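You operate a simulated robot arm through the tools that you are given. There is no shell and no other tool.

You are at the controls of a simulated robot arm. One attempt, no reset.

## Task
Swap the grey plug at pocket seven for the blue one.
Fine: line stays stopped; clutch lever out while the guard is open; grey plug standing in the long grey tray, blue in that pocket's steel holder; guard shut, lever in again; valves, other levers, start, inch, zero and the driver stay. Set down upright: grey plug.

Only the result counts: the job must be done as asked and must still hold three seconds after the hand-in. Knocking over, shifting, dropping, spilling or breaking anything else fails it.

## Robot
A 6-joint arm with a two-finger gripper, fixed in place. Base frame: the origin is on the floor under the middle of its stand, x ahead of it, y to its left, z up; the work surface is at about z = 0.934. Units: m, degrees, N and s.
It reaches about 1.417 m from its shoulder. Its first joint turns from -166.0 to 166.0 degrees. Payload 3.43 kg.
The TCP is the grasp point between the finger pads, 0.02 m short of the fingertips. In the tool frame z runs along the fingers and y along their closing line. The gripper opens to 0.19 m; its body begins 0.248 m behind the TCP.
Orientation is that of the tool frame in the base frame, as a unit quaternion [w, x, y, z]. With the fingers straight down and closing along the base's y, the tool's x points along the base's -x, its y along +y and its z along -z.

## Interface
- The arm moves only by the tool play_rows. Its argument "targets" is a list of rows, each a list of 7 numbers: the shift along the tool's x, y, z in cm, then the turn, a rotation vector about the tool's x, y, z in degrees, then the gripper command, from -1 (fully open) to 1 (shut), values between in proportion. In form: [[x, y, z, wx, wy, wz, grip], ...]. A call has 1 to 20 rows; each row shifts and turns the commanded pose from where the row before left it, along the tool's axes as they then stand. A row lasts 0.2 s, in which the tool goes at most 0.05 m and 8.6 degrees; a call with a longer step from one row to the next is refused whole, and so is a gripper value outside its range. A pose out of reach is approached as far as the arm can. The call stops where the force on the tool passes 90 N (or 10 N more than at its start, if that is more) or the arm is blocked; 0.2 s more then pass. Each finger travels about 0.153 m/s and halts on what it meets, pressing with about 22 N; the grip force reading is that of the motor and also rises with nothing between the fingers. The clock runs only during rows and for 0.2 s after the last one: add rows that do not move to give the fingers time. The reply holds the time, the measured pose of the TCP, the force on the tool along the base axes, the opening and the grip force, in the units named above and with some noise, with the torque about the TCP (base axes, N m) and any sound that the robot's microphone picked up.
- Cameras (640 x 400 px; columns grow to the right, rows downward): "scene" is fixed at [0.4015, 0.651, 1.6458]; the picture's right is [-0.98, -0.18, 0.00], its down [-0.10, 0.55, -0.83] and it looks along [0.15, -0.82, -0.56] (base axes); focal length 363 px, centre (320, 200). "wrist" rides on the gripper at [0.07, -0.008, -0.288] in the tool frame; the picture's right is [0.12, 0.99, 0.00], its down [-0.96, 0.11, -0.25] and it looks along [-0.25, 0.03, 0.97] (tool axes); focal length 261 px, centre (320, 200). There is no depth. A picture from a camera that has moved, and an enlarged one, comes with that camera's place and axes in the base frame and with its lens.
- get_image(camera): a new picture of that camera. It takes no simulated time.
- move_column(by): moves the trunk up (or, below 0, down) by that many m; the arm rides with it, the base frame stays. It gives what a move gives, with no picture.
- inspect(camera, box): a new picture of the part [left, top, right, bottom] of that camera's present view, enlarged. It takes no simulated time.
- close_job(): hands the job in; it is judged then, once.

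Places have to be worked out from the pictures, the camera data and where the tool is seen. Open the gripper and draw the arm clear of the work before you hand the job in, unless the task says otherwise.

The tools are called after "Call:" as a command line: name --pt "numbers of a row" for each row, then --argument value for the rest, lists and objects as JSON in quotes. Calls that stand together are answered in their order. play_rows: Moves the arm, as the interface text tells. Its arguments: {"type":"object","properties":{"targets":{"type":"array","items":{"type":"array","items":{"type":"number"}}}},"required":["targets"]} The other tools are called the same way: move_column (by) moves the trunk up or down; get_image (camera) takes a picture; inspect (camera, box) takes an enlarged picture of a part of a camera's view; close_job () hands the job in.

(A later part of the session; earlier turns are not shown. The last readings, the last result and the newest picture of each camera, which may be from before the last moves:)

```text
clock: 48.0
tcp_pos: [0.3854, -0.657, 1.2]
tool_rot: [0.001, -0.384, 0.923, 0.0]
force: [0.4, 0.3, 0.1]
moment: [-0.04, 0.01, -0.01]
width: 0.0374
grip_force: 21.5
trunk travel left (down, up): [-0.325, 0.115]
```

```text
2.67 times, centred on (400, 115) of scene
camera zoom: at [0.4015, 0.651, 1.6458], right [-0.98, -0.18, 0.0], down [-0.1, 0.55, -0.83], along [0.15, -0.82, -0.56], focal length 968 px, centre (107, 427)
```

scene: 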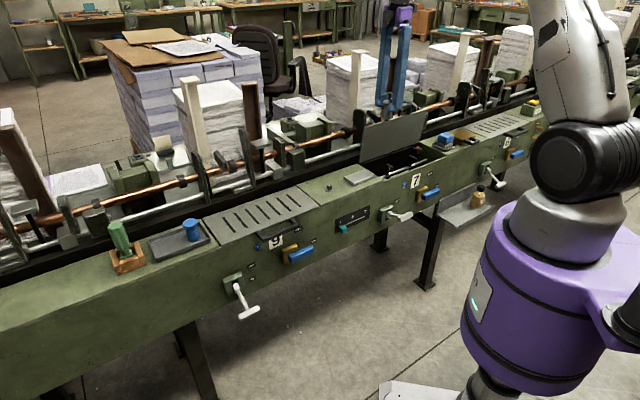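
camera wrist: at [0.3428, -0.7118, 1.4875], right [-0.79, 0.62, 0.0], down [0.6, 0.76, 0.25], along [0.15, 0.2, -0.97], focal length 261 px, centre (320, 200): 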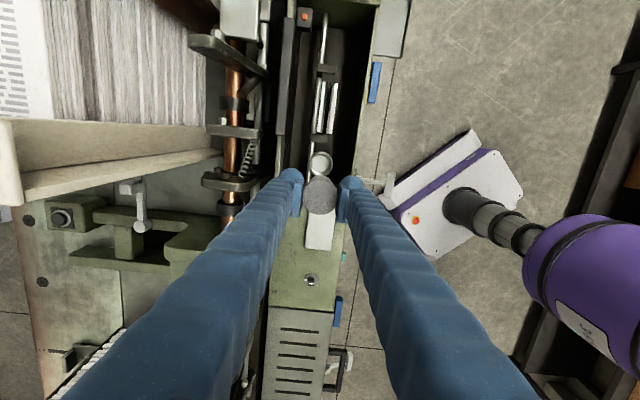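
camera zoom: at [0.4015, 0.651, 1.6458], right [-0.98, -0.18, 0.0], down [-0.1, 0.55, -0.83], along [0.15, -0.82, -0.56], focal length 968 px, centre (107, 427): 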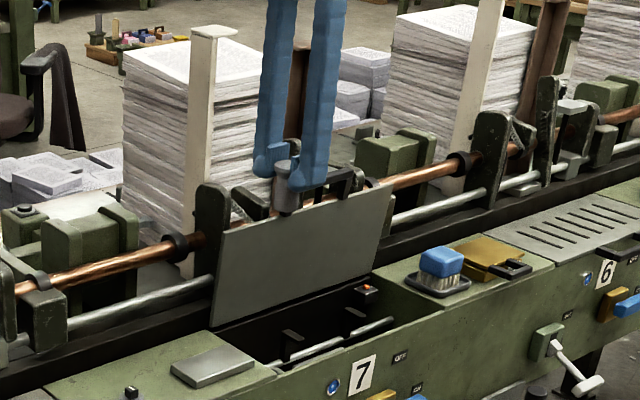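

The grey plug hangs upright in the grip and the guard still stands. The tray spans s≈0.54–0.695, q≈-0.79 to -0.69, with the blue plug at its near-pocket end; I carry the grey plug towards the free end, a little higher and further out.

Call:
play_rows --pt "0 1.0 -2 0 0 0 1" --pt "-1 2.0 -2 0 0 0 1" --pt "-2.5 2.0 -1 0 0 0 1" --pt "-3.5 0 0 0 0 0 1" --pt "-4 0 0 0 0 0 1" --pt "-4 0 0 0 0 0 1" --pt "-4 0 0 0 0 0 1" --pt "-4 0 0 0 0 0 1" --pt "-4 0 0 0 0 0 1" --pt "-4 0 0 0 0 0 1" --pt "-4 0 0 0 0 0 1" --pt "-4 0 0 0 0 0 1" --pt "-4 0 0 0 0 0 1" --pt "-4 0 0 0 0 0 1" --pt "-4 0 0 0 0 0 1" --pt "-4 0 0 0 0 0 1" --pt "-4 0 0 0 0 0 1" --pt "-3 0 0 0 0 0 1" --pt "-1 0 0 0 0 0 1" --pt "0 0 0 0 0 0 1"

Call:
get_image --camera "wrist"

Call:
get_image --camera "scene"

```text
clock: 52.2
tcp_pos: [0.7963, -0.1783, 1.2461]
tool_rot: [0.0, -0.383, 0.924, 0.0]
force: [0.6, 0.0, 0.1]
moment: [0.0, -0.01, 0.01]
width: 0.0372
grip_force: 22.0
trunk travel left (down, up): [-0.325, 0.115]
```

```text
taken
camera wrist: at [0.7536, -0.2327, 1.5328], right [-0.79, 0.62, 0.0], down [0.6, 0.76, 0.25], along [0.15, 0.19, -0.97], focal length 261 px, centre (320, 200)
```

wrist: 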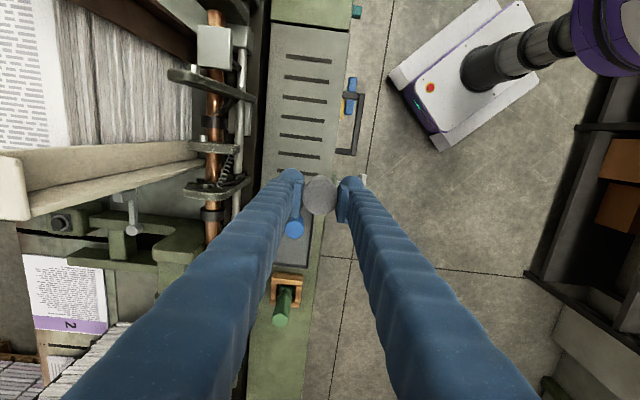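

```text
taken
```

scene: 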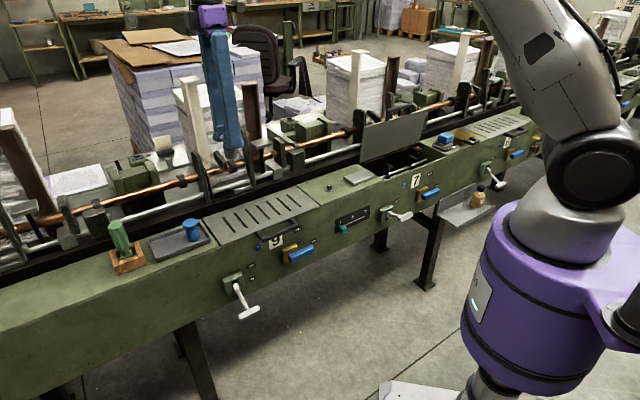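

The plug is carried safely. I go on to above the free end of the tray and measure there.

Call:
play_rows --pt "-3 0 0 0 0 0 1" --pt "-4 0 0 0 0 0 1" --pt "-4 0 0 0 0 0 1" --pt "-4 0 0 0 0 0 1" --pt "-4 0 0 0 0 0 1" --pt "-2.3 0 0 0 0 0 1" --pt "0 0 0 0 0 0 1"

Call:
get_image --camera "wrist"

Call:
inspect --camera "wrist" --box '[220, 80, 420, 240]'

Call:
inspect --camera "scene" --box '[90, 100, 270, 290]'

```text
clock: 53.8
tcp_pos: [0.9494, -0.0259, 1.2455]
tool_rot: [0.0, -0.383, 0.924, -0.001]
force: [-0.1, 0.2, -1.1]
moment: [0.02, -0.04, -0.02]
width: 0.0377
grip_force: 22.2
trunk travel left (down, up): [-0.325, 0.115]
```

```text
taken
camera wrist: at [0.9068, -0.0805, 1.5327], right [-0.79, 0.62, 0.0], down [0.6, 0.76, 0.25], along [0.15, 0.19, -0.97], focal length 261 px, centre (320, 200)
```

wrist: 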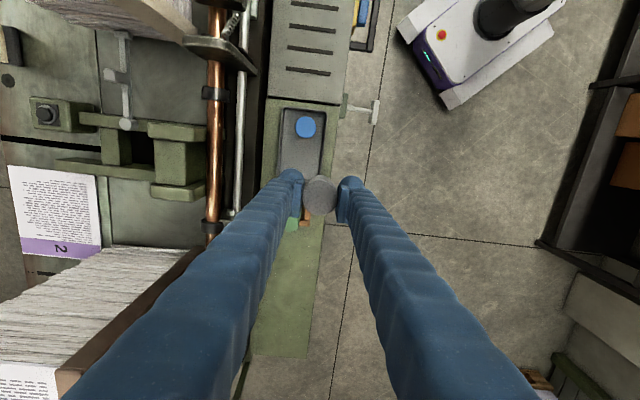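

```text
2.50 times, centred on (320, 160) of wrist
camera zoom: at [0.9068, -0.0805, 1.5327], right [-0.79, 0.62, 0.0], down [0.6, 0.76, 0.25], along [0.15, 0.19, -0.97], focal length 652 px, centre (320, 300)
```

zoom: 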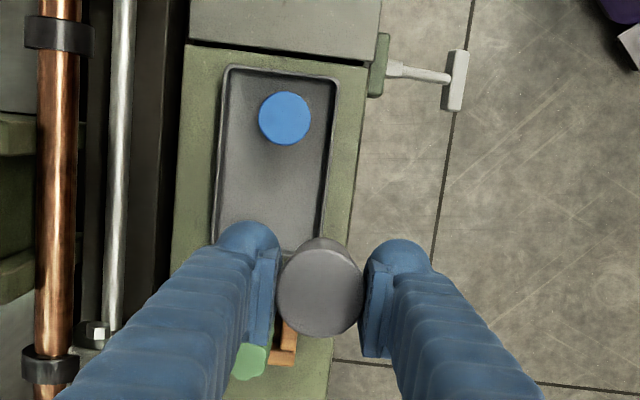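

```text
2.11 times, centred on (180, 195) of scene
camera zoom: at [0.4015, 0.651, 1.6458], right [-0.98, -0.18, 0.0], down [-0.1, 0.55, -0.83], along [0.15, -0.82, -0.56], focal length 765 px, centre (615, 210)
```

zoom: 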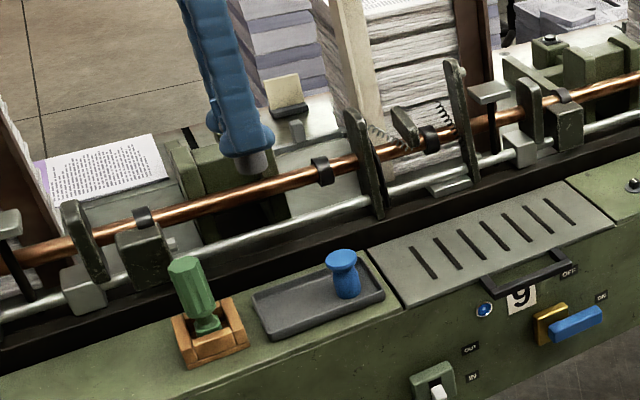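

The tray centre line is q≈-0.737 and the blue plug is at s≈0.5775. I centre the grey plug at s≈0.648, q≈-0.737 and come down to about 3 cm above the tray floor.

Call:
play_rows --pt "0.25 -2.4 0 0 0 0 1" --pt "0.25 -2.34 0 0 0 0 1" --pt "0 0 3 0 0 0 1" --pt "0 0 4 0 0 0 1" --pt "0 0 4 0 0 0 1" --pt "0 0 4 0 0 0 1" --pt "0 0 3 0 0 0 1" --pt "0 0 2.5 0 0 0 1" --pt "0 0 0 0 0 0 1"

Call:
inspect --camera "wrist" --box '[220, 60, 420, 240]'

Call:
inspect --camera "scene" --box '[100, 170, 240, 280]'

```text
clock: 55.8
tcp_pos: [0.9787, -0.0644, 1.0411]
tool_rot: [0.0, -0.383, 0.924, 0.0]
force: [-0.2, -0.5, 0.0]
moment: [0.01, -0.03, 0.0]
width: 0.0374
grip_force: 22.3
trunk travel left (down, up): [-0.325, 0.115]
```

```text
2.22 times, centred on (320, 150) of wrist
camera zoom: at [0.935, -0.12, 1.3275], right [-0.79, 0.62, 0.0], down [0.6, 0.76, 0.25], along [0.15, 0.19, -0.97], focal length 579 px, centre (320, 311)
```

zoom: 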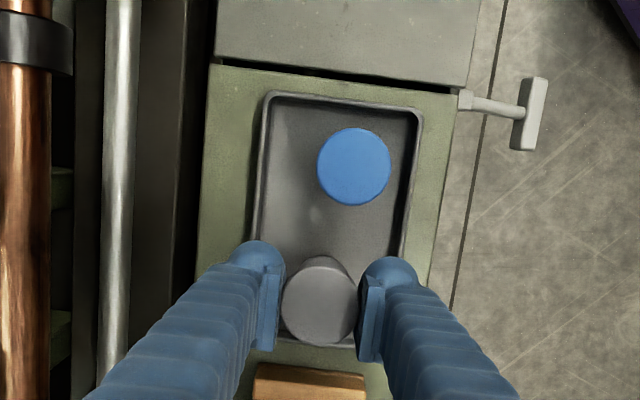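

```text
3.64 times, centred on (170, 225) of scene
camera zoom: at [0.4015, 0.651, 1.6458], right [-0.98, -0.18, 0.0], down [-0.1, 0.55, -0.83], along [0.15, -0.82, -0.56], focal length 1321 px, centre (866, 109)
```

zoom: 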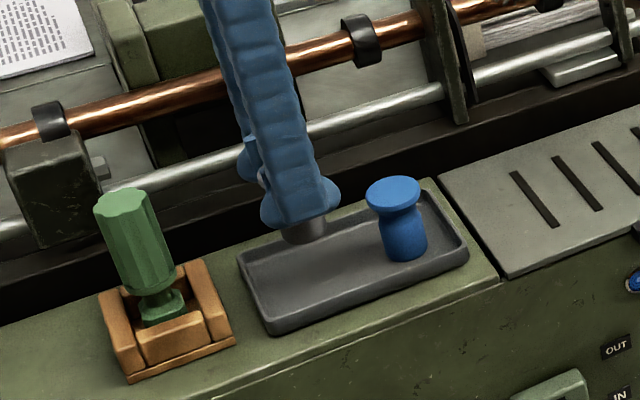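

Plug and tray are aligned. I lower slowly until the floor is felt.

Call:
play_rows --pt "0 0 1.5 0 0 0 1" --pt "0 0 1.0 0 0 0 1" --pt "0 0 0.4 0 0 0 1" --pt "0 0 0 0 0 0 1"

Call:
inspect --camera "scene" --box '[110, 180, 230, 280]'

```text
clock: 56.8
tcp_pos: [0.9782, -0.063, 1.0113]
tool_rot: [-0.001, -0.384, 0.923, 0.0]
force: [0.3, -0.5, -0.8]
moment: [-0.03, 0.02, 0.02]
width: 0.0374
grip_force: 21.6
trunk travel left (down, up): [-0.325, 0.115]
```

```text
4.00 times, centred on (170, 230) of scene
camera zoom: at [0.4015, 0.651, 1.6458], right [-0.98, -0.18, 0.0], down [-0.1, 0.55, -0.83], along [0.15, -0.82, -0.56], focal length 1453 px, centre (920, 80)
```

zoom: 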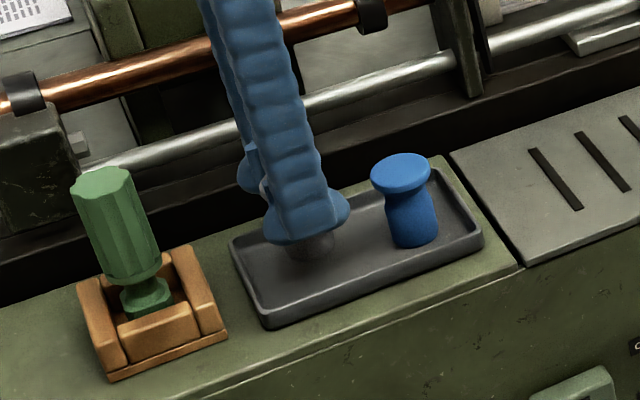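

Call:
play_rows --pt "0 0 0.3 0 0 0 1" --pt "0 0 0.3 0 0 0 1" --pt "0 0 0 0 0 0 1"

Call:
inspect --camera "scene" --box '[110, 180, 230, 280]'

```text
clock: 57.6
tcp_pos: [0.9773, -0.0616, 1.0057]
tool_rot: [0.0, -0.383, 0.924, 0.0]
force: [-0.5, 0.1, 0.7]
moment: [0.0, 0.04, 0.02]
width: 0.0373
grip_force: 21.9
trunk travel left (down, up): [-0.325, 0.115]
```

```text
4.00 times, centred on (170, 230) of scene
camera zoom: at [0.4015, 0.651, 1.6458], right [-0.98, -0.18, 0.0], down [-0.1, 0.55, -0.83], along [0.15, -0.82, -0.56], focal length 1453 px, centre (920, 80)
```

zoom: 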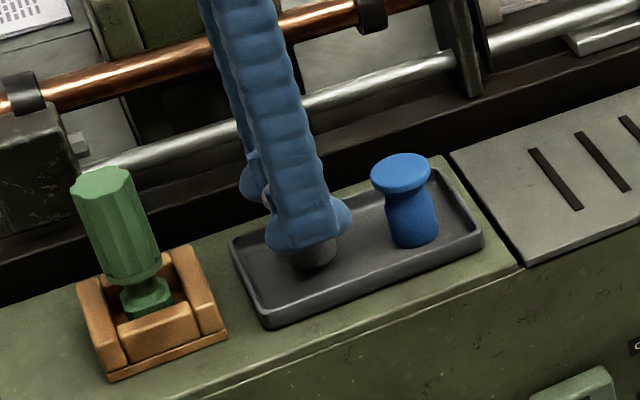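

No contact yet; I keep lowering in small steps.

Call:
play_rows --pt "0 0 0.3 0 0 0 1" --pt "0 0 0.3 0 0 0 1" --pt "0 0 0 0 0 0 1"

```text
clock: 58.4
tcp_pos: [0.9782, -0.0618, 1.0001]
tool_rot: [0.001, -0.383, 0.924, 0.0]
force: [0.1, 0.2, 0.2]
moment: [-0.02, 0.01, -0.03]
width: 0.0376
grip_force: 22.2
trunk travel left (down, up): [-0.325, 0.115]
```

Call:
play_rows --pt "0 0 0.3 0 0 0 1" --pt "0 0 0.2 0 0 0 1" --pt "0 0 0 0 0 0 1"

Call:
inspect --camera "scene" --box '[130, 190, 220, 270]'

```text
clock: 59.2
tcp_pos: [0.9785, -0.0619, 0.9958]
tool_rot: [0.0, -0.384, 0.923, 0.0]
force: [-0.7, -0.9, 3.8]
moment: [-0.08, -0.08, 0.02]
width: 0.0375
grip_force: 22.2
trunk travel left (down, up): [-0.325, 0.115]
```

```text
5.00 times, centred on (175, 230) of scene
camera zoom: at [0.4015, 0.651, 1.6458], right [-0.98, -0.18, 0.0], down [-0.1, 0.55, -0.83], along [0.15, -0.82, -0.56], focal length 1816 px, centre (1045, 50)
```

zoom: 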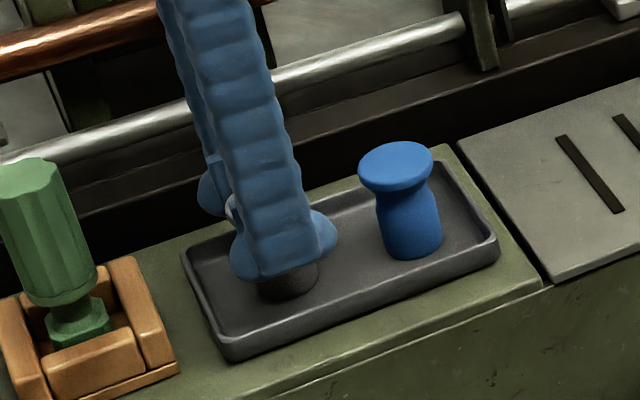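

The floor is felt (3.8 N). I open the fingers a little and rise straight up.

Call:
play_rows --pt "0 0 0 0 0 0 0.41" --pt "0 0 0 0 0 0 0.41" --pt "0 0 0 0 0 0 0.41" --pt "0 0 -1.5 0 0 0 0.41" --pt "0 0 -3 0 0 0 0.41" --pt "0 0 -4 0 0 0 0.41" --pt "0 0 -4 0 0 0 0.41" --pt "0 0 0 0 0 0 0.41"

Call:
inspect --camera "scene" --box '[110, 170, 230, 270]'

Call:
inspect --camera "wrist" --box '[220, 60, 420, 240]'

```text
clock: 61.0
tcp_pos: [0.9783, -0.0622, 1.1155]
tool_rot: [-0.001, -0.383, 0.924, 0.0]
force: [-0.3, -0.3, -0.2]
moment: [-0.01, 0.01, 0.03]
width: 0.0561
grip_force: 0.1
trunk travel left (down, up): [-0.325, 0.115]
```

```text
4.00 times, centred on (170, 220) of scene
camera zoom: at [0.4015, 0.651, 1.6458], right [-0.98, -0.18, 0.0], down [-0.1, 0.55, -0.83], along [0.15, -0.82, -0.56], focal length 1453 px, centre (920, 120)
```

zoom: 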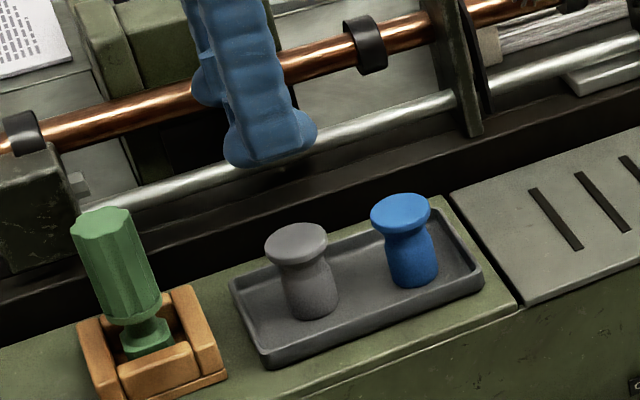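

```text
2.22 times, centred on (320, 150) of wrist
camera zoom: at [0.9362, -0.1169, 1.4038], right [-0.79, 0.62, 0.0], down [0.6, 0.76, 0.25], along [0.15, 0.19, -0.97], focal length 579 px, centre (320, 311)
```

zoom: 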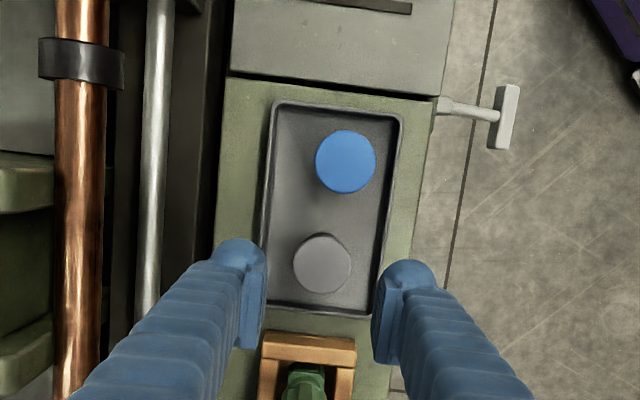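

The grey plug stands upright in the tray. The blue head is at about (0.922, -0.106), so I shift over it and check before descending.

Call:
play_rows --pt "3.5 0.4 0 0 0 0 0.41" --pt "3.58 0.43 0 0 0 0 0.41" --pt "0 0 3.0 0 0 0 0.41" --pt "0 0 3.0 0 0 0 0.41" --pt "0 0 0 0 0 0 0.41"

Call:
inspect --camera "wrist" --box '[240, 110, 400, 230]'

Call:
inspect --camera "scene" --box '[130, 170, 250, 270]'

```text
clock: 62.2
tcp_pos: [0.9217, -0.1056, 1.059]
tool_rot: [-0.001, -0.383, 0.924, 0.0]
force: [0.3, -0.6, 1.1]
moment: [0.02, 0.0, 0.02]
width: 0.056
grip_force: 0.2
trunk travel left (down, up): [-0.325, 0.115]
```

```text
3.33 times, centred on (320, 170) of wrist
camera zoom: at [0.8774, -0.1603, 1.3463], right [-0.79, 0.62, 0.0], down [0.6, 0.76, 0.25], along [0.15, 0.19, -0.97], focal length 869 px, centre (320, 300)
```

zoom: 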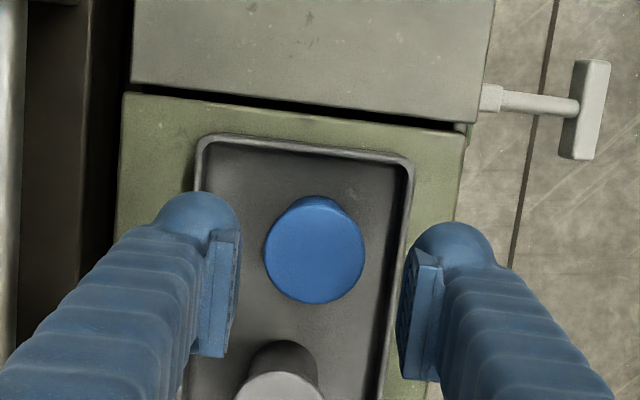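

```text
4.00 times, centred on (190, 220) of scene
camera zoom: at [0.4015, 0.651, 1.6458], right [-0.98, -0.18, 0.0], down [-0.1, 0.55, -0.83], along [0.15, -0.82, -0.56], focal length 1453 px, centre (840, 120)
```

zoom: 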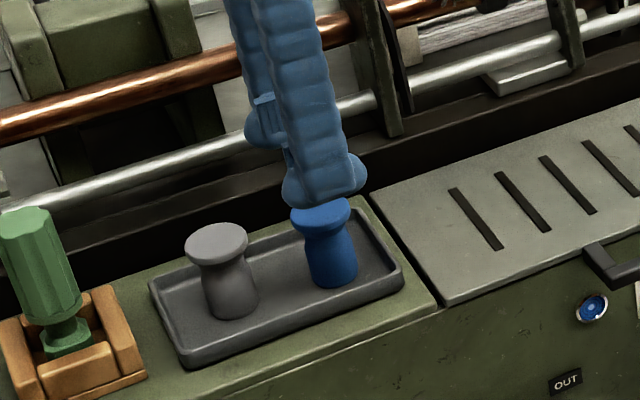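

The blue head is a couple of millimetres towards -s from the TCP; I correct, descend to grasp height (0.996) and close.

Call:
play_rows --pt "0.2 -0.1 2.5 0 0 0 0.41" --pt "0 0 2.5 0 0 0 0.41" --pt "0 0 1.3 0 0 0 0.41" --pt "0 0 0 0 0 0 0.41" --pt "0 0 0 0 0 0 1" --pt "0 0 0 0 0 0 1" --pt "0 0 0 0 0 0 1"

Call:
inspect --camera "wrist" --box '[240, 110, 400, 230]'

Call:
inspect --camera "scene" --box '[130, 170, 250, 270]'

```text
clock: 63.8
tcp_pos: [0.9201, -0.107, 0.9972]
tool_rot: [0.0, -0.383, 0.924, 0.001]
force: [-0.5, -0.1, 1.9]
moment: [0.0, 0.02, -0.03]
width: 0.038
grip_force: 22.5
trunk travel left (down, up): [-0.325, 0.115]
```

```text
3.33 times, centred on (320, 170) of wrist
camera zoom: at [0.8772, -0.1626, 1.2851], right [-0.79, 0.62, 0.0], down [0.6, 0.76, 0.25], along [0.15, 0.19, -0.97], focal length 869 px, centre (320, 300)
```

zoom: 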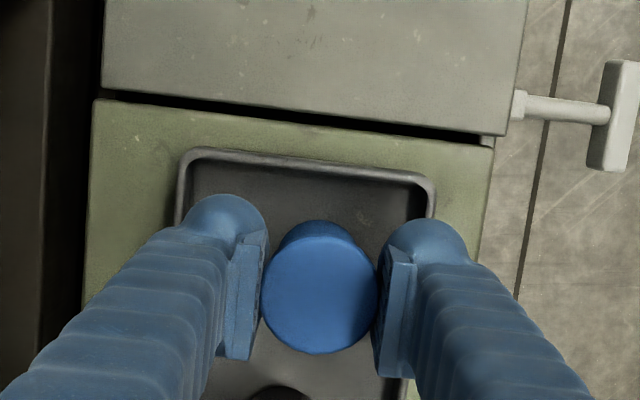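

```text
4.00 times, centred on (190, 220) of scene
camera zoom: at [0.4015, 0.651, 1.6458], right [-0.98, -0.18, 0.0], down [-0.1, 0.55, -0.83], along [0.15, -0.82, -0.56], focal length 1453 px, centre (840, 120)
```

zoom: 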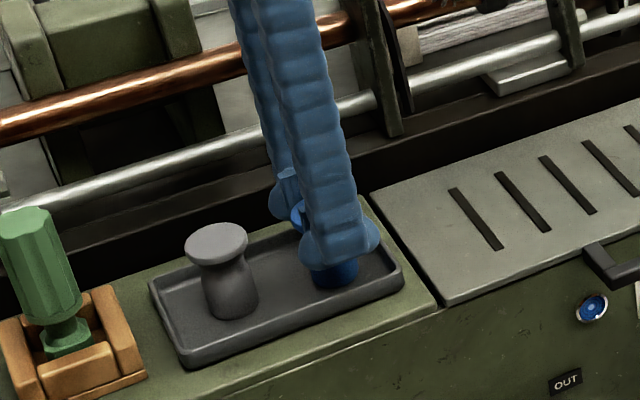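

Blue plug gripped the same way (0.038 m, 22 N). I lift it clear and carry it back toward pocket 7 at transport height.

Call:
play_rows --pt "0 0 -1 0 0 0 1" --pt "0 0 -2 0 0 0 1" --pt "0 0 -3 0 0 0 1" --pt "0 0 -4 0 0 0 1" --pt "0 0 -4 0 0 0 1" --pt "0 0 -4 0 0 0 1" --pt "0 0 -4 0 0 0 1" --pt "1 1.5 -3 0 0 0 1" --pt "2.5 1.5 0 0 0 0 1" --pt "3.5 1 0 0 0 0 1" --pt "4 0 0 0 0 0 1" --pt "4 0 0 0 0 0 1" --pt "4 0 0 0 0 0 1" --pt "4 0 0 0 0 0 1" --pt "4 0 0 0 0 0 1" --pt "4 0 0 0 0 0 1" --pt "4 0 0 0 0 0 1" --pt "4 0 0 0 0 0 1" --pt "4 0 0 0 0 0 1" --pt "2 0 0 0 0 0 1"

Call:
get_image --camera "scene"

Call:
get_image --camera "wrist"

```text
clock: 68.0
tcp_pos: [0.572, -0.3984, 1.2469]
tool_rot: [0.0, -0.383, 0.924, 0.0]
force: [-0.2, -0.3, -0.4]
moment: [0.04, 0.0, -0.01]
width: 0.0376
grip_force: 22.1
trunk travel left (down, up): [-0.325, 0.115]
```

```text
taken
```

scene: 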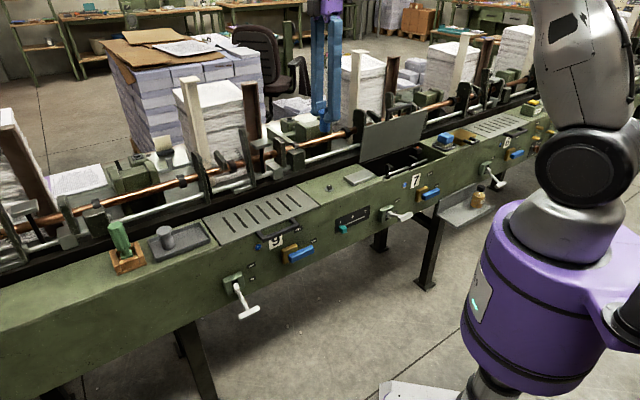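

```text
taken
camera wrist: at [0.5302, -0.4547, 1.5354], right [-0.79, 0.62, 0.0], down [0.6, 0.76, 0.25], along [0.15, 0.19, -0.97], focal length 261 px, centre (320, 200)
```

wrist: 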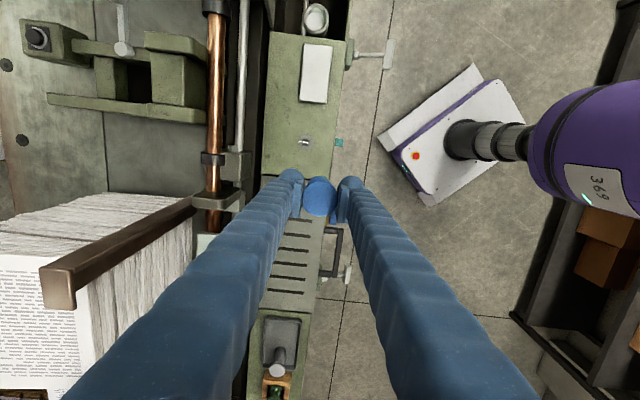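

Blue plug is held steadily; the guard is still open. I carry it the remaining 31 cm to above the holder.

Call:
play_rows --pt "3 0 0 0 0 0 1" --pt "4 0 0 0 0 0 1" --pt "4 0 0 0 0 0 1" --pt "4 0 0 0 0 0 1" --pt "4 0 0 0 0 0 1" --pt "4 0 0 0 0 0 1" --pt "4 0 0 0 0 0 1" --pt "3 -1 0 0 0 0 1" --pt "1.4 -2 0 0 0 0 1" --pt "0 -2 0 0 0 0 1" --pt "0 0 0 0 0 0 1"

Call:
inspect --camera "wrist" --box '[220, 90, 420, 240]'

Call:
inspect --camera "scene" --box '[350, 40, 450, 190]'

```text
clock: 70.4
tcp_pos: [0.3871, -0.6554, 1.2479]
tool_rot: [0.0, -0.382, 0.924, 0.0]
force: [-0.1, -0.1, -0.2]
moment: [0.02, 0.0, 0.0]
width: 0.0374
grip_force: 22.4
trunk travel left (down, up): [-0.325, 0.115]
```

```text
2.67 times, centred on (320, 165) of wrist
camera zoom: at [0.3448, -0.7099, 1.5366], right [-0.79, 0.62, 0.0], down [0.6, 0.76, 0.25], along [0.15, 0.19, -0.97], focal length 695 px, centre (320, 293)
```

zoom: 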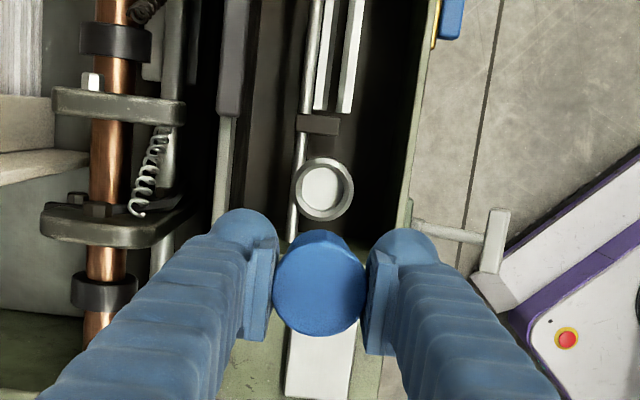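

```text
2.67 times, centred on (400, 115) of scene
camera zoom: at [0.4015, 0.651, 1.6458], right [-0.98, -0.18, 0.0], down [-0.1, 0.55, -0.83], along [0.15, -0.82, -0.56], focal length 968 px, centre (107, 427)
```

zoom: 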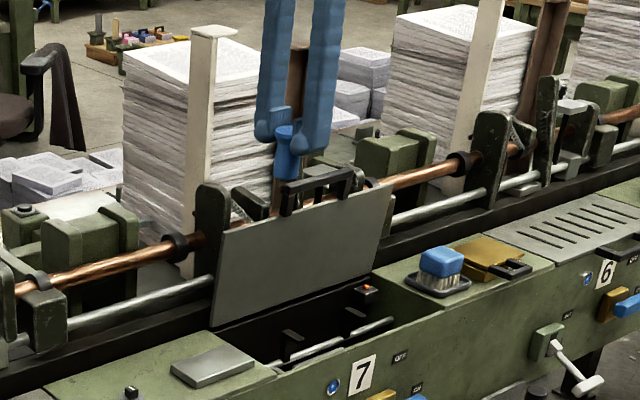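

The steel holder is empty and its ring centre agrees with my recorded grasp point (0.385, -0.655). I correct by about a millimetre and go down to just above the holder.

Call:
play_rows --pt "0.12 0.12 3 0 0 0 1" --pt "0 0 4 0 0 0 1" --pt "0 0 4 0 0 0 1" --pt "0 0 4 0 0 0 1" --pt "0 0 4 0 0 0 1" --pt "0 0 4 0 0 0 1" --pt "0 0 3 0 0 0 1" --pt "0 0 2 0 0 0 1" --pt "0 0 0 0 0 0 1"

Call:
inspect --camera "wrist" --box '[240, 110, 400, 230]'

Call:
inspect --camera "scene" --box '[360, 90, 440, 180]'

```text
clock: 72.4
tcp_pos: [0.3873, -0.6569, 0.9674]
tool_rot: [0.0, -0.383, 0.924, 0.001]
force: [0.1, -0.3, -0.9]
moment: [0.04, 0.0, 0.0]
width: 0.0376
grip_force: 21.9
trunk travel left (down, up): [-0.325, 0.115]
```

```text
3.33 times, centred on (320, 170) of wrist
camera zoom: at [0.3443, -0.7115, 1.256], right [-0.79, 0.62, 0.0], down [0.6, 0.76, 0.25], along [0.15, 0.19, -0.97], focal length 869 px, centre (320, 300)
```

zoom: 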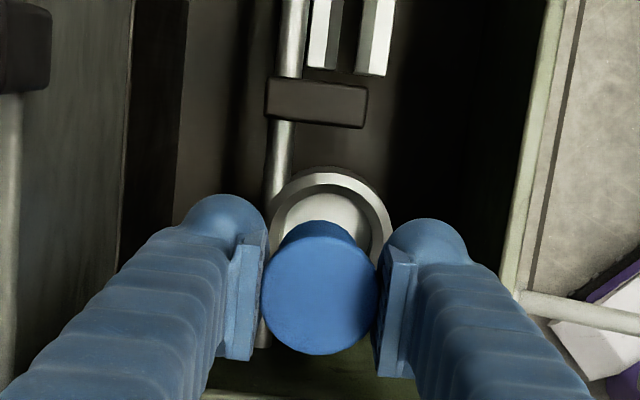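

```text
4.44 times, centred on (400, 135) of scene
camera zoom: at [0.4015, 0.651, 1.6458], right [-0.98, -0.18, 0.0], down [-0.1, 0.55, -0.83], along [0.15, -0.82, -0.56], focal length 1614 px, centre (-36, 489)
```

zoom: 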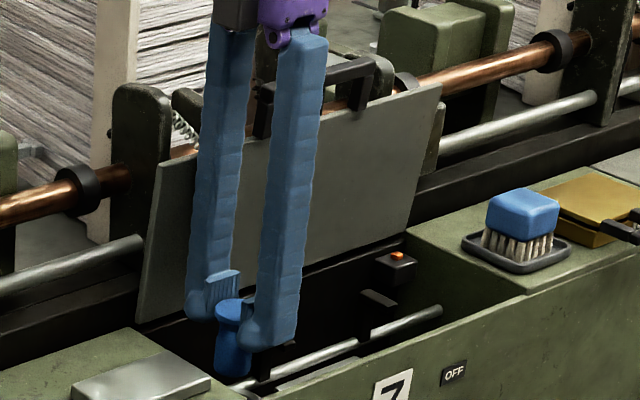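

The plug is directly above the ring, matching the offset seen when the grey one was seated. I descend slowly with force checks.

Call:
play_rows --pt "0 0.1 1.5 0 0 0 1" --pt "0 0 1.3 0 0 0 1" --pt "0 0 0.5 0 0 0 1" --pt "0 0 0 0 0 0 1"

Call:
inspect --camera "wrist" --box '[260, 130, 380, 220]'

Call:
inspect --camera "scene" --box '[370, 120, 440, 190]'

```text
clock: 73.4
tcp_pos: [0.385, -0.6557, 0.9359]
tool_rot: [0.001, -0.383, 0.924, 0.0]
force: [1.2, -0.5, 0.4]
moment: [0.01, 0.01, 0.0]
width: 0.0379
grip_force: 22.0
trunk travel left (down, up): [-0.325, 0.115]
```

```text
4.44 times, centred on (320, 175) of wrist
camera zoom: at [0.3432, -0.7105, 1.2229], right [-0.79, 0.62, 0.0], down [0.6, 0.76, 0.25], along [0.15, 0.19, -0.97], focal length 1158 px, centre (320, 311)
```

zoom: 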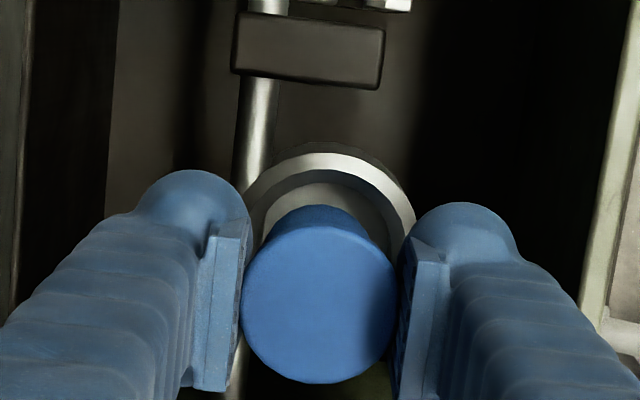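

```text
5.71 times, centred on (405, 155) of scene
camera zoom: at [0.4015, 0.651, 1.6458], right [-0.98, -0.18, 0.0], down [-0.1, 0.55, -0.83], along [0.15, -0.82, -0.56], focal length 2075 px, centre (-166, 457)
```

zoom: 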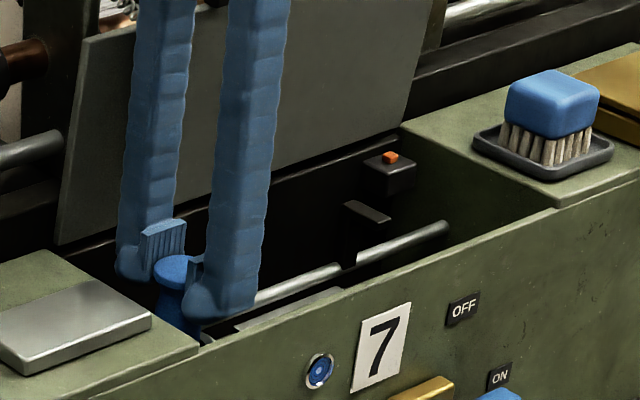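

Position now reads exactly the recorded seat axis. I insert in small steps.

Call:
play_rows --pt "0 0 0.4 0 0 0 1" --pt "0 0 0.4 0 0 0 1" --pt "0 0 0.4 0 0 0 1" --pt "0 0 0 0 0 0 1"

```text
clock: 74.4
tcp_pos: [0.3845, -0.6564, 0.9226]
tool_rot: [0.0, -0.384, 0.923, -0.001]
force: [0.0, 0.0, -0.6]
moment: [-0.02, 0.0, 0.01]
width: 0.0376
grip_force: 22.1
trunk travel left (down, up): [-0.325, 0.115]
```

No contact force; I continue toward the seat at about 0.914.

Call:
play_rows --pt "0 0 0.3 0 0 0 1" --pt "0 0 0.3 0 0 0 1" --pt "0 0 0.2 0 0 0 1" --pt "0 0 0 0 0 0 1"

Call:
inspect --camera "wrist" --box '[260, 130, 380, 220]'

Call:
inspect --camera "scene" --box '[370, 120, 440, 190]'

```text
clock: 75.4
tcp_pos: [0.3846, -0.6556, 0.9144]
tool_rot: [0.001, -0.383, 0.924, 0.0]
force: [0.2, 0.7, 0.6]
moment: [0.05, -0.01, 0.0]
width: 0.0375
grip_force: 21.9
trunk travel left (down, up): [-0.325, 0.115]
```

```text
4.44 times, centred on (320, 175) of wrist
camera zoom: at [0.3426, -0.7107, 1.2017], right [-0.79, 0.62, 0.0], down [0.6, 0.76, 0.25], along [0.15, 0.19, -0.97], focal length 1158 px, centre (320, 311)
```

zoom: 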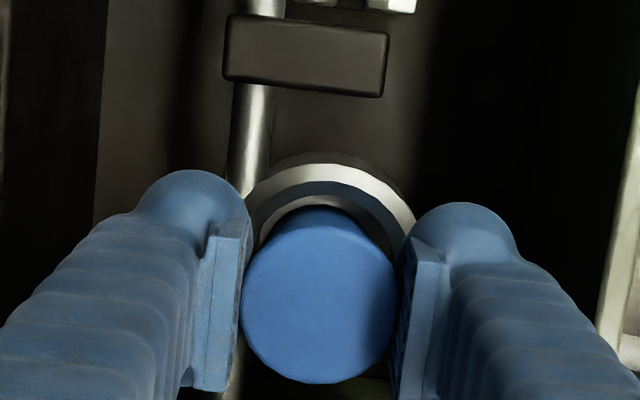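

```text
5.71 times, centred on (405, 155) of scene
camera zoom: at [0.4015, 0.651, 1.6458], right [-0.98, -0.18, 0.0], down [-0.1, 0.55, -0.83], along [0.15, -0.82, -0.56], focal length 2075 px, centre (-166, 457)
```

zoom: 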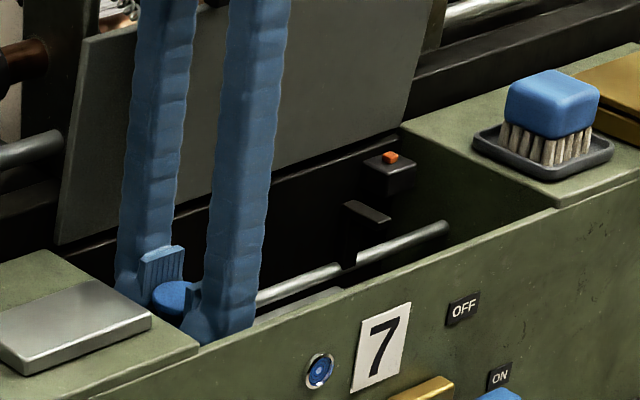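

Call:
play_rows --pt "0 0 0.15 0 0 0 1" --pt "0 0 0.15 0 0 0 1" --pt "0 0 0 0 0 0 1"

```text
clock: 76.2
tcp_pos: [0.3857, -0.655, 0.9144]
tool_rot: [0.0, -0.383, 0.924, -0.001]
force: [-6.1, -2.3, 23.0]
moment: [0.03, 0.32, 0.02]
width: 0.0372
grip_force: 21.8
trunk travel left (down, up): [-0.325, 0.115]
```

The plug has bottomed at exactly the expected height (0.914), 23 N. I ease off slightly, open the fingers and rise.

Call:
play_rows --pt "0 0 -0.2 0 0 0 1" --pt "0 0 0 0 0 0 0.41" --pt "0 0 0 0 0 0 0.41" --pt "0 0 0 0 0 0 0.41"

Call:
inspect --camera "wrist" --box '[260, 130, 380, 220]'

Call:
inspect --camera "scene" --box '[370, 120, 440, 190]'

```text
clock: 77.2
tcp_pos: [0.3853, -0.6548, 0.913]
tool_rot: [0.0, -0.383, 0.924, 0.0]
force: [1.1, 0.4, 0.2]
moment: [0.04, -0.01, 0.04]
width: 0.0559
grip_force: 0.1
trunk travel left (down, up): [-0.325, 0.115]
```

```text
4.44 times, centred on (320, 175) of wrist
camera zoom: at [0.3432, -0.7097, 1.2009], right [-0.79, 0.62, 0.0], down [0.6, 0.76, 0.25], along [0.15, 0.2, -0.97], focal length 1158 px, centre (320, 311)
```

zoom: 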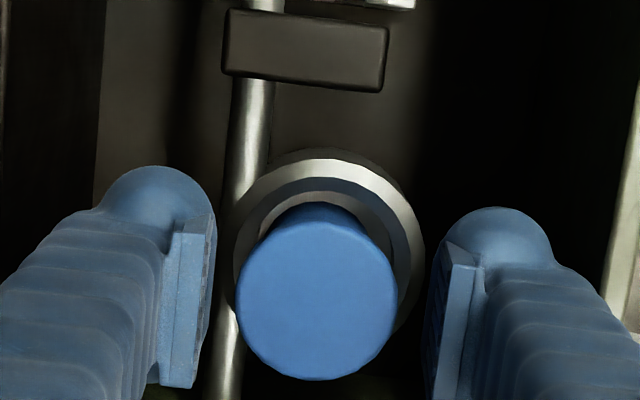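

```text
5.71 times, centred on (405, 155) of scene
camera zoom: at [0.4015, 0.651, 1.6458], right [-0.98, -0.18, 0.0], down [-0.1, 0.55, -0.83], along [0.15, -0.82, -0.56], focal length 2075 px, centre (-166, 457)
```

zoom: 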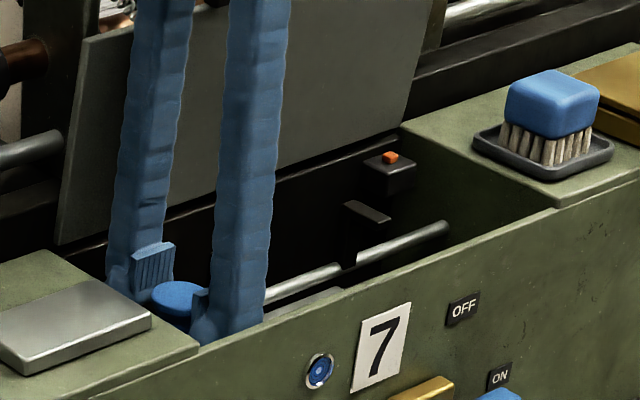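

The blue plug stays put. I raise the hand straight up and check it from above.

Call:
play_rows --pt "0 0 -1 0 0 0 0.41" --pt "0 0 -2 0 0 0 0.41" --pt "0 0 -3 0 0 0 0.41" --pt "0 0 -4 0 0 0 0.41" --pt "0 0 -4 0 0 0 0.41" --pt "0 0 -4 0 0 0 0.41" --pt "0 0 -4 0 0 0 0.41" --pt "0 0 -4 0 0 0 0.41" --pt "0 0 -4 0 0 0 0.41" --pt "0 0 0 0 0 0 0.41"

Call:
inspect --camera "wrist" --box '[260, 90, 400, 220]'

Call:
inspect --camera "scene" --box '[350, 90, 450, 190]'

```text
clock: 79.4
tcp_pos: [0.3844, -0.6553, 1.215]
tool_rot: [0.0, -0.383, 0.924, 0.0]
force: [0.3, 0.1, -0.8]
moment: [0.01, 0.02, -0.01]
width: 0.056
grip_force: 0.3
trunk travel left (down, up): [-0.325, 0.115]
```

```text
3.08 times, centred on (330, 155) of wrist
camera zoom: at [0.3422, -0.712, 1.5021], right [-0.79, 0.62, 0.0], down [0.6, 0.76, 0.25], along [0.15, 0.2, -0.97], focal length 802 px, centre (289, 338)
```

zoom: 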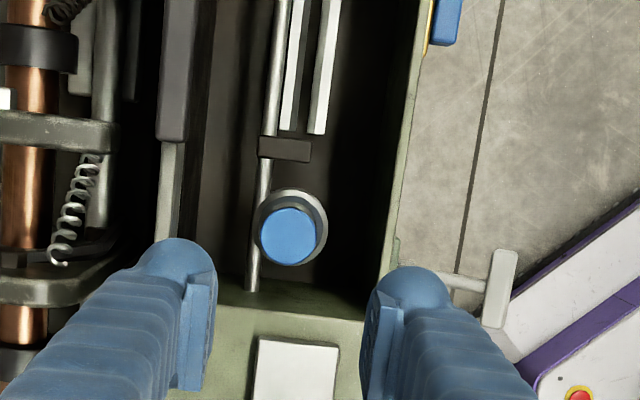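

```text
4.00 times, centred on (400, 140) of scene
camera zoom: at [0.4015, 0.651, 1.6458], right [-0.98, -0.18, 0.0], down [-0.1, 0.55, -0.83], along [0.15, -0.82, -0.56], focal length 1453 px, centre (0, 440)
```

zoom: 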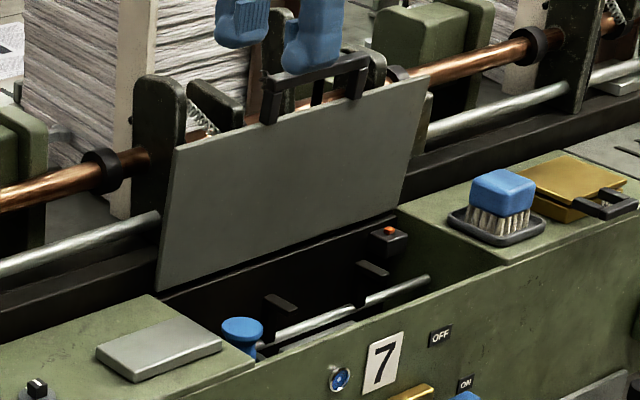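

The blue plug sits in the steel holder at the same height as the grey one did. Now I move out, turn the hand back to close along the line, and lean it 30° to take the guard handle again.

Call:
play_rows --pt "0 2 -3 0 0 0 0.0" --pt "0 3 -3 0 0 0 -0.5" --pt "0 3 -2.5 0 0 8 -1" --pt "0 0 0 0 0 8 -1" --pt "0 0 0 0 0 8 -1" --pt "0 0 0 0 0 8 -1" --pt "0 0 0 0 0 8 -1" --pt "0 0 0 0 0 8 -1" --pt "0 0 0 0 0 8 -1" --pt "0 0 0 0 0 8 -1" --pt "0 0 0 0 0 8 -1" --pt "0 0 0 0 0 8 -1" --pt "0 0 0 0 0 8 -1" --pt "0 0 0 0 0 2 -1" --pt "0 -4.2 0 0 0 0 -1" --pt "0 -4.2 0 0 0 0 -1" --pt "0 -4.3 0 0 0 0 -1" --pt "0 0 0 0 -7.5 0 -1" --pt "0 0 0 0 -7.5 0 -1" --pt "0 0 0 0 0 0 -1"

Call:
get_image --camera "wrist"

Call:
inspect --camera "scene" --box '[340, 30, 480, 190]'

```text
clock: 83.6
tcp_pos: [0.2409, -0.6895, 1.2976]
tool_rot: [0.12, 0.379, 0.916, -0.05]
force: [-0.1, -0.7, -0.7]
moment: [0.12, 0.01, 0.05]
width: 0.19
grip_force: 0.0
trunk travel left (down, up): [-0.325, 0.115]
```

```text
taken
camera wrist: at [0.1348, -0.5949, 1.5572], right [0.62, 0.78, -0.03], down [0.69, -0.53, 0.49], along [0.37, -0.32, -0.87], focal length 261 px, centre (320, 200)
```

wrist: 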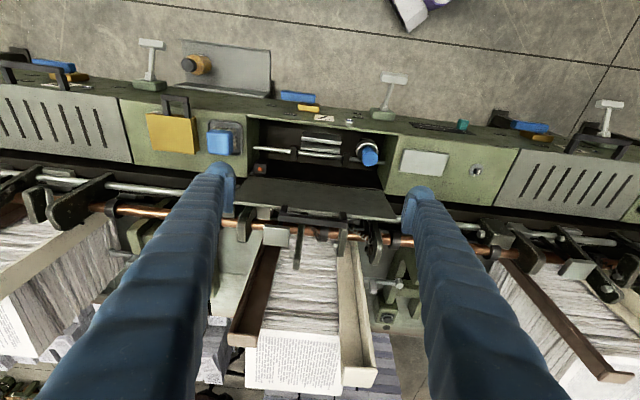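

```text
2.50 times, centred on (410, 110) of scene
camera zoom: at [0.4015, 0.651, 1.6458], right [-0.98, -0.18, 0.0], down [-0.1, 0.55, -0.83], along [0.15, -0.82, -0.56], focal length 908 px, centre (95, 425)
```

zoom: 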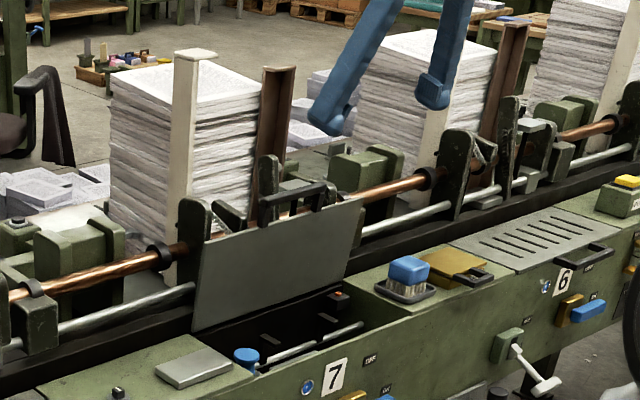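

Call:
inspect --camera "wrist" --box '[220, 150, 420, 280]'

Call:
inspect --camera "scene" --box '[370, 80, 450, 150]'

```text
3.08 times, centred on (320, 215) of wrist
camera zoom: at [0.1348, -0.5949, 1.5572], right [0.62, 0.78, -0.03], down [0.69, -0.53, 0.49], along [0.37, -0.32, -0.87], focal length 802 px, centre (320, 154)
```

zoom: 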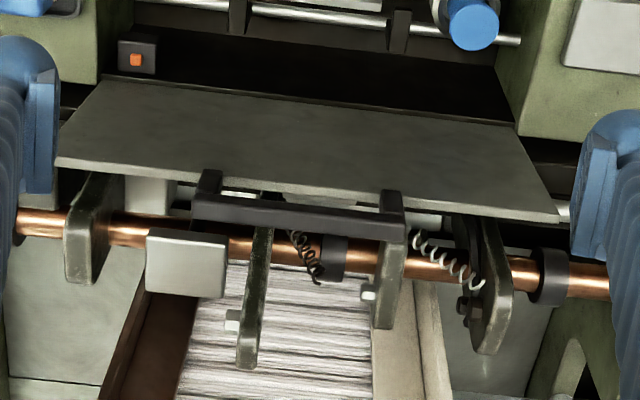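

```text
5.71 times, centred on (410, 115) of scene
camera zoom: at [0.4015, 0.651, 1.6458], right [-0.98, -0.18, 0.0], down [-0.1, 0.55, -0.83], along [0.15, -0.82, -0.56], focal length 2075 px, centre (-194, 686)
```

zoom: 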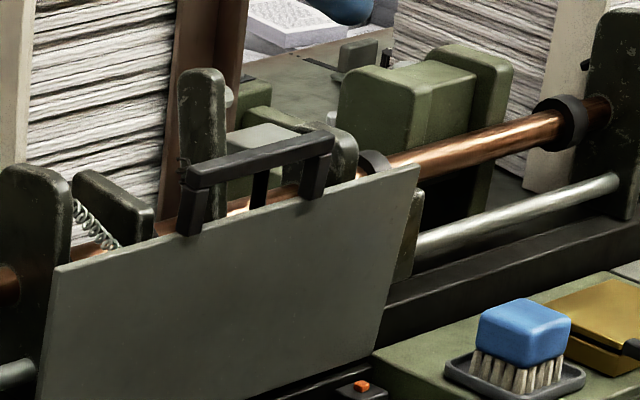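

The handle bar is at q≈-0.799, z≈1.143, s≈-0.317 (guard about 84°), with the post behind it roughly 3–4 cm further back. I tilt to 30°, move to a stand-off along the approach line and look before closing in.

Call:
play_rows --pt "0 0 0 0 -7.5 0 -0.7" --pt "0 0 0 0 -7.5 0 -0.7" --pt "-2.2 0 2.5 0 0 0 -0.7" --pt "-2.33 -0.1 2.5 0 0 0 -0.7" --pt "0 0 4 0 0 0 -0.7" --pt "0 0 4 0 0 0 -0.7" --pt "0 0 0 0 0 0 -0.7"

Call:
inspect --camera "wrist" --box '[200, 120, 440, 290]'

Call:
inspect --camera "scene" --box '[360, 60, 450, 150]'

```text
clock: 85.2
tcp_pos: [0.3115, -0.7611, 1.2087]
tool_rot: [0.239, 0.369, 0.893, -0.099]
force: [0.2, -0.1, 0.5]
moment: [-0.01, 0.02, -0.01]
width: 0.1617
grip_force: 0.0
trunk travel left (down, up): [-0.325, 0.115]
```

```text
2.35 times, centred on (320, 205) of wrist
camera zoom: at [0.1608, -0.6216, 1.4224], right [0.63, 0.78, -0.06], down [0.58, -0.42, 0.7], along [0.51, -0.47, -0.72], focal length 613 px, centre (320, 188)
```

zoom: 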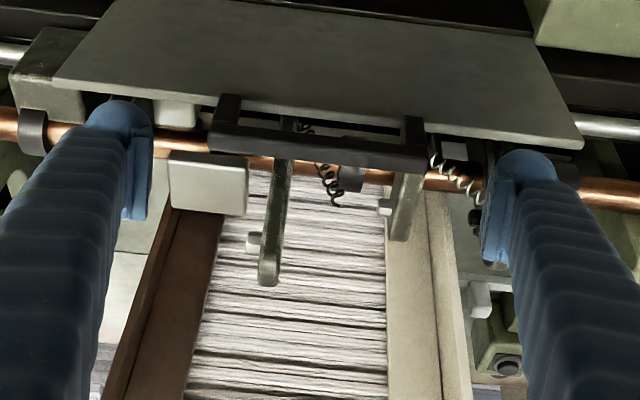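

```text
4.44 times, centred on (405, 105) of scene
camera zoom: at [0.4015, 0.651, 1.6458], right [-0.98, -0.18, 0.0], down [-0.1, 0.55, -0.83], along [0.15, -0.82, -0.56], focal length 1614 px, centre (-58, 622)
```

zoom: 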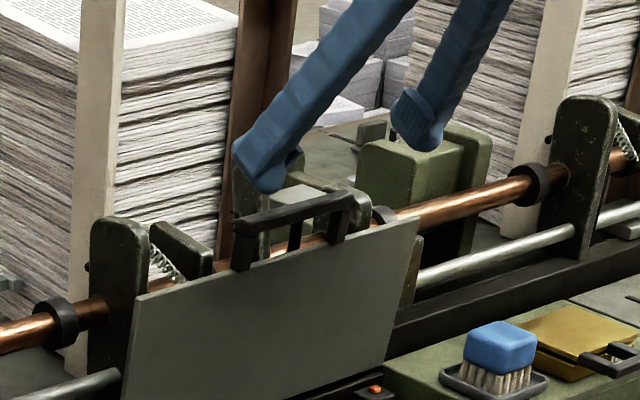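

The bar lies on the approach axis within about 3 mm. I advance 6.8 cm so the fingertips pass about 1 cm beyond the bar, then check.

Call:
play_rows --pt "0.05 0 2.5 0 0 0 -0.7" --pt "0.05 0 2.5 0 0 0 -0.7" --pt "0 0 1.6 0 0 0 -0.7" --pt "0 0 0 0 0 0 -0.7"

Call:
inspect --camera "wrist" --box '[200, 120, 440, 290]'

Call:
inspect --camera "scene" --box '[360, 60, 450, 150]'

```text
clock: 86.2
tcp_pos: [0.3329, -0.7843, 1.1505]
tool_rot: [0.239, 0.369, 0.893, -0.099]
force: [0.2, -0.5, 0.3]
moment: [0.0, -0.03, 0.02]
width: 0.1616
grip_force: 0.1
trunk travel left (down, up): [-0.325, 0.115]
```

```text
2.35 times, centred on (320, 205) of wrist
camera zoom: at [0.1838, -0.6458, 1.3648], right [0.63, 0.78, -0.06], down [0.58, -0.42, 0.7], along [0.51, -0.47, -0.72], focal length 613 px, centre (320, 188)
```

zoom: 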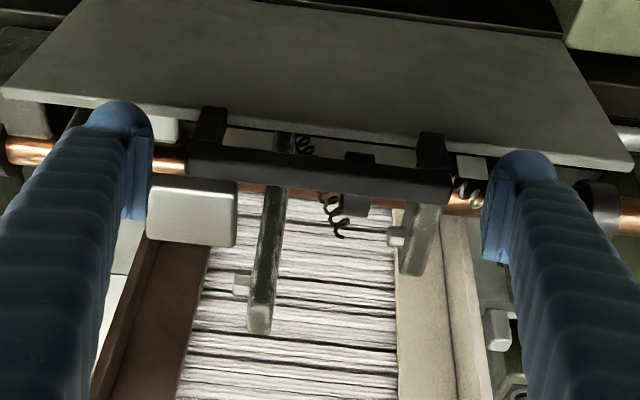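

```text
4.44 times, centred on (405, 105) of scene
camera zoom: at [0.4015, 0.651, 1.6458], right [-0.98, -0.18, 0.0], down [-0.1, 0.55, -0.83], along [0.15, -0.82, -0.56], focal length 1614 px, centre (-58, 622)
```

zoom: 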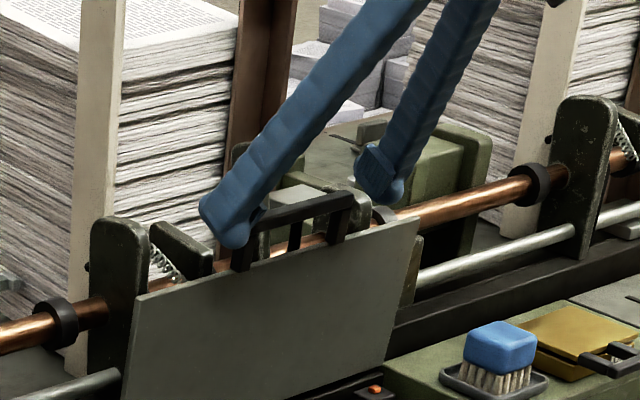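

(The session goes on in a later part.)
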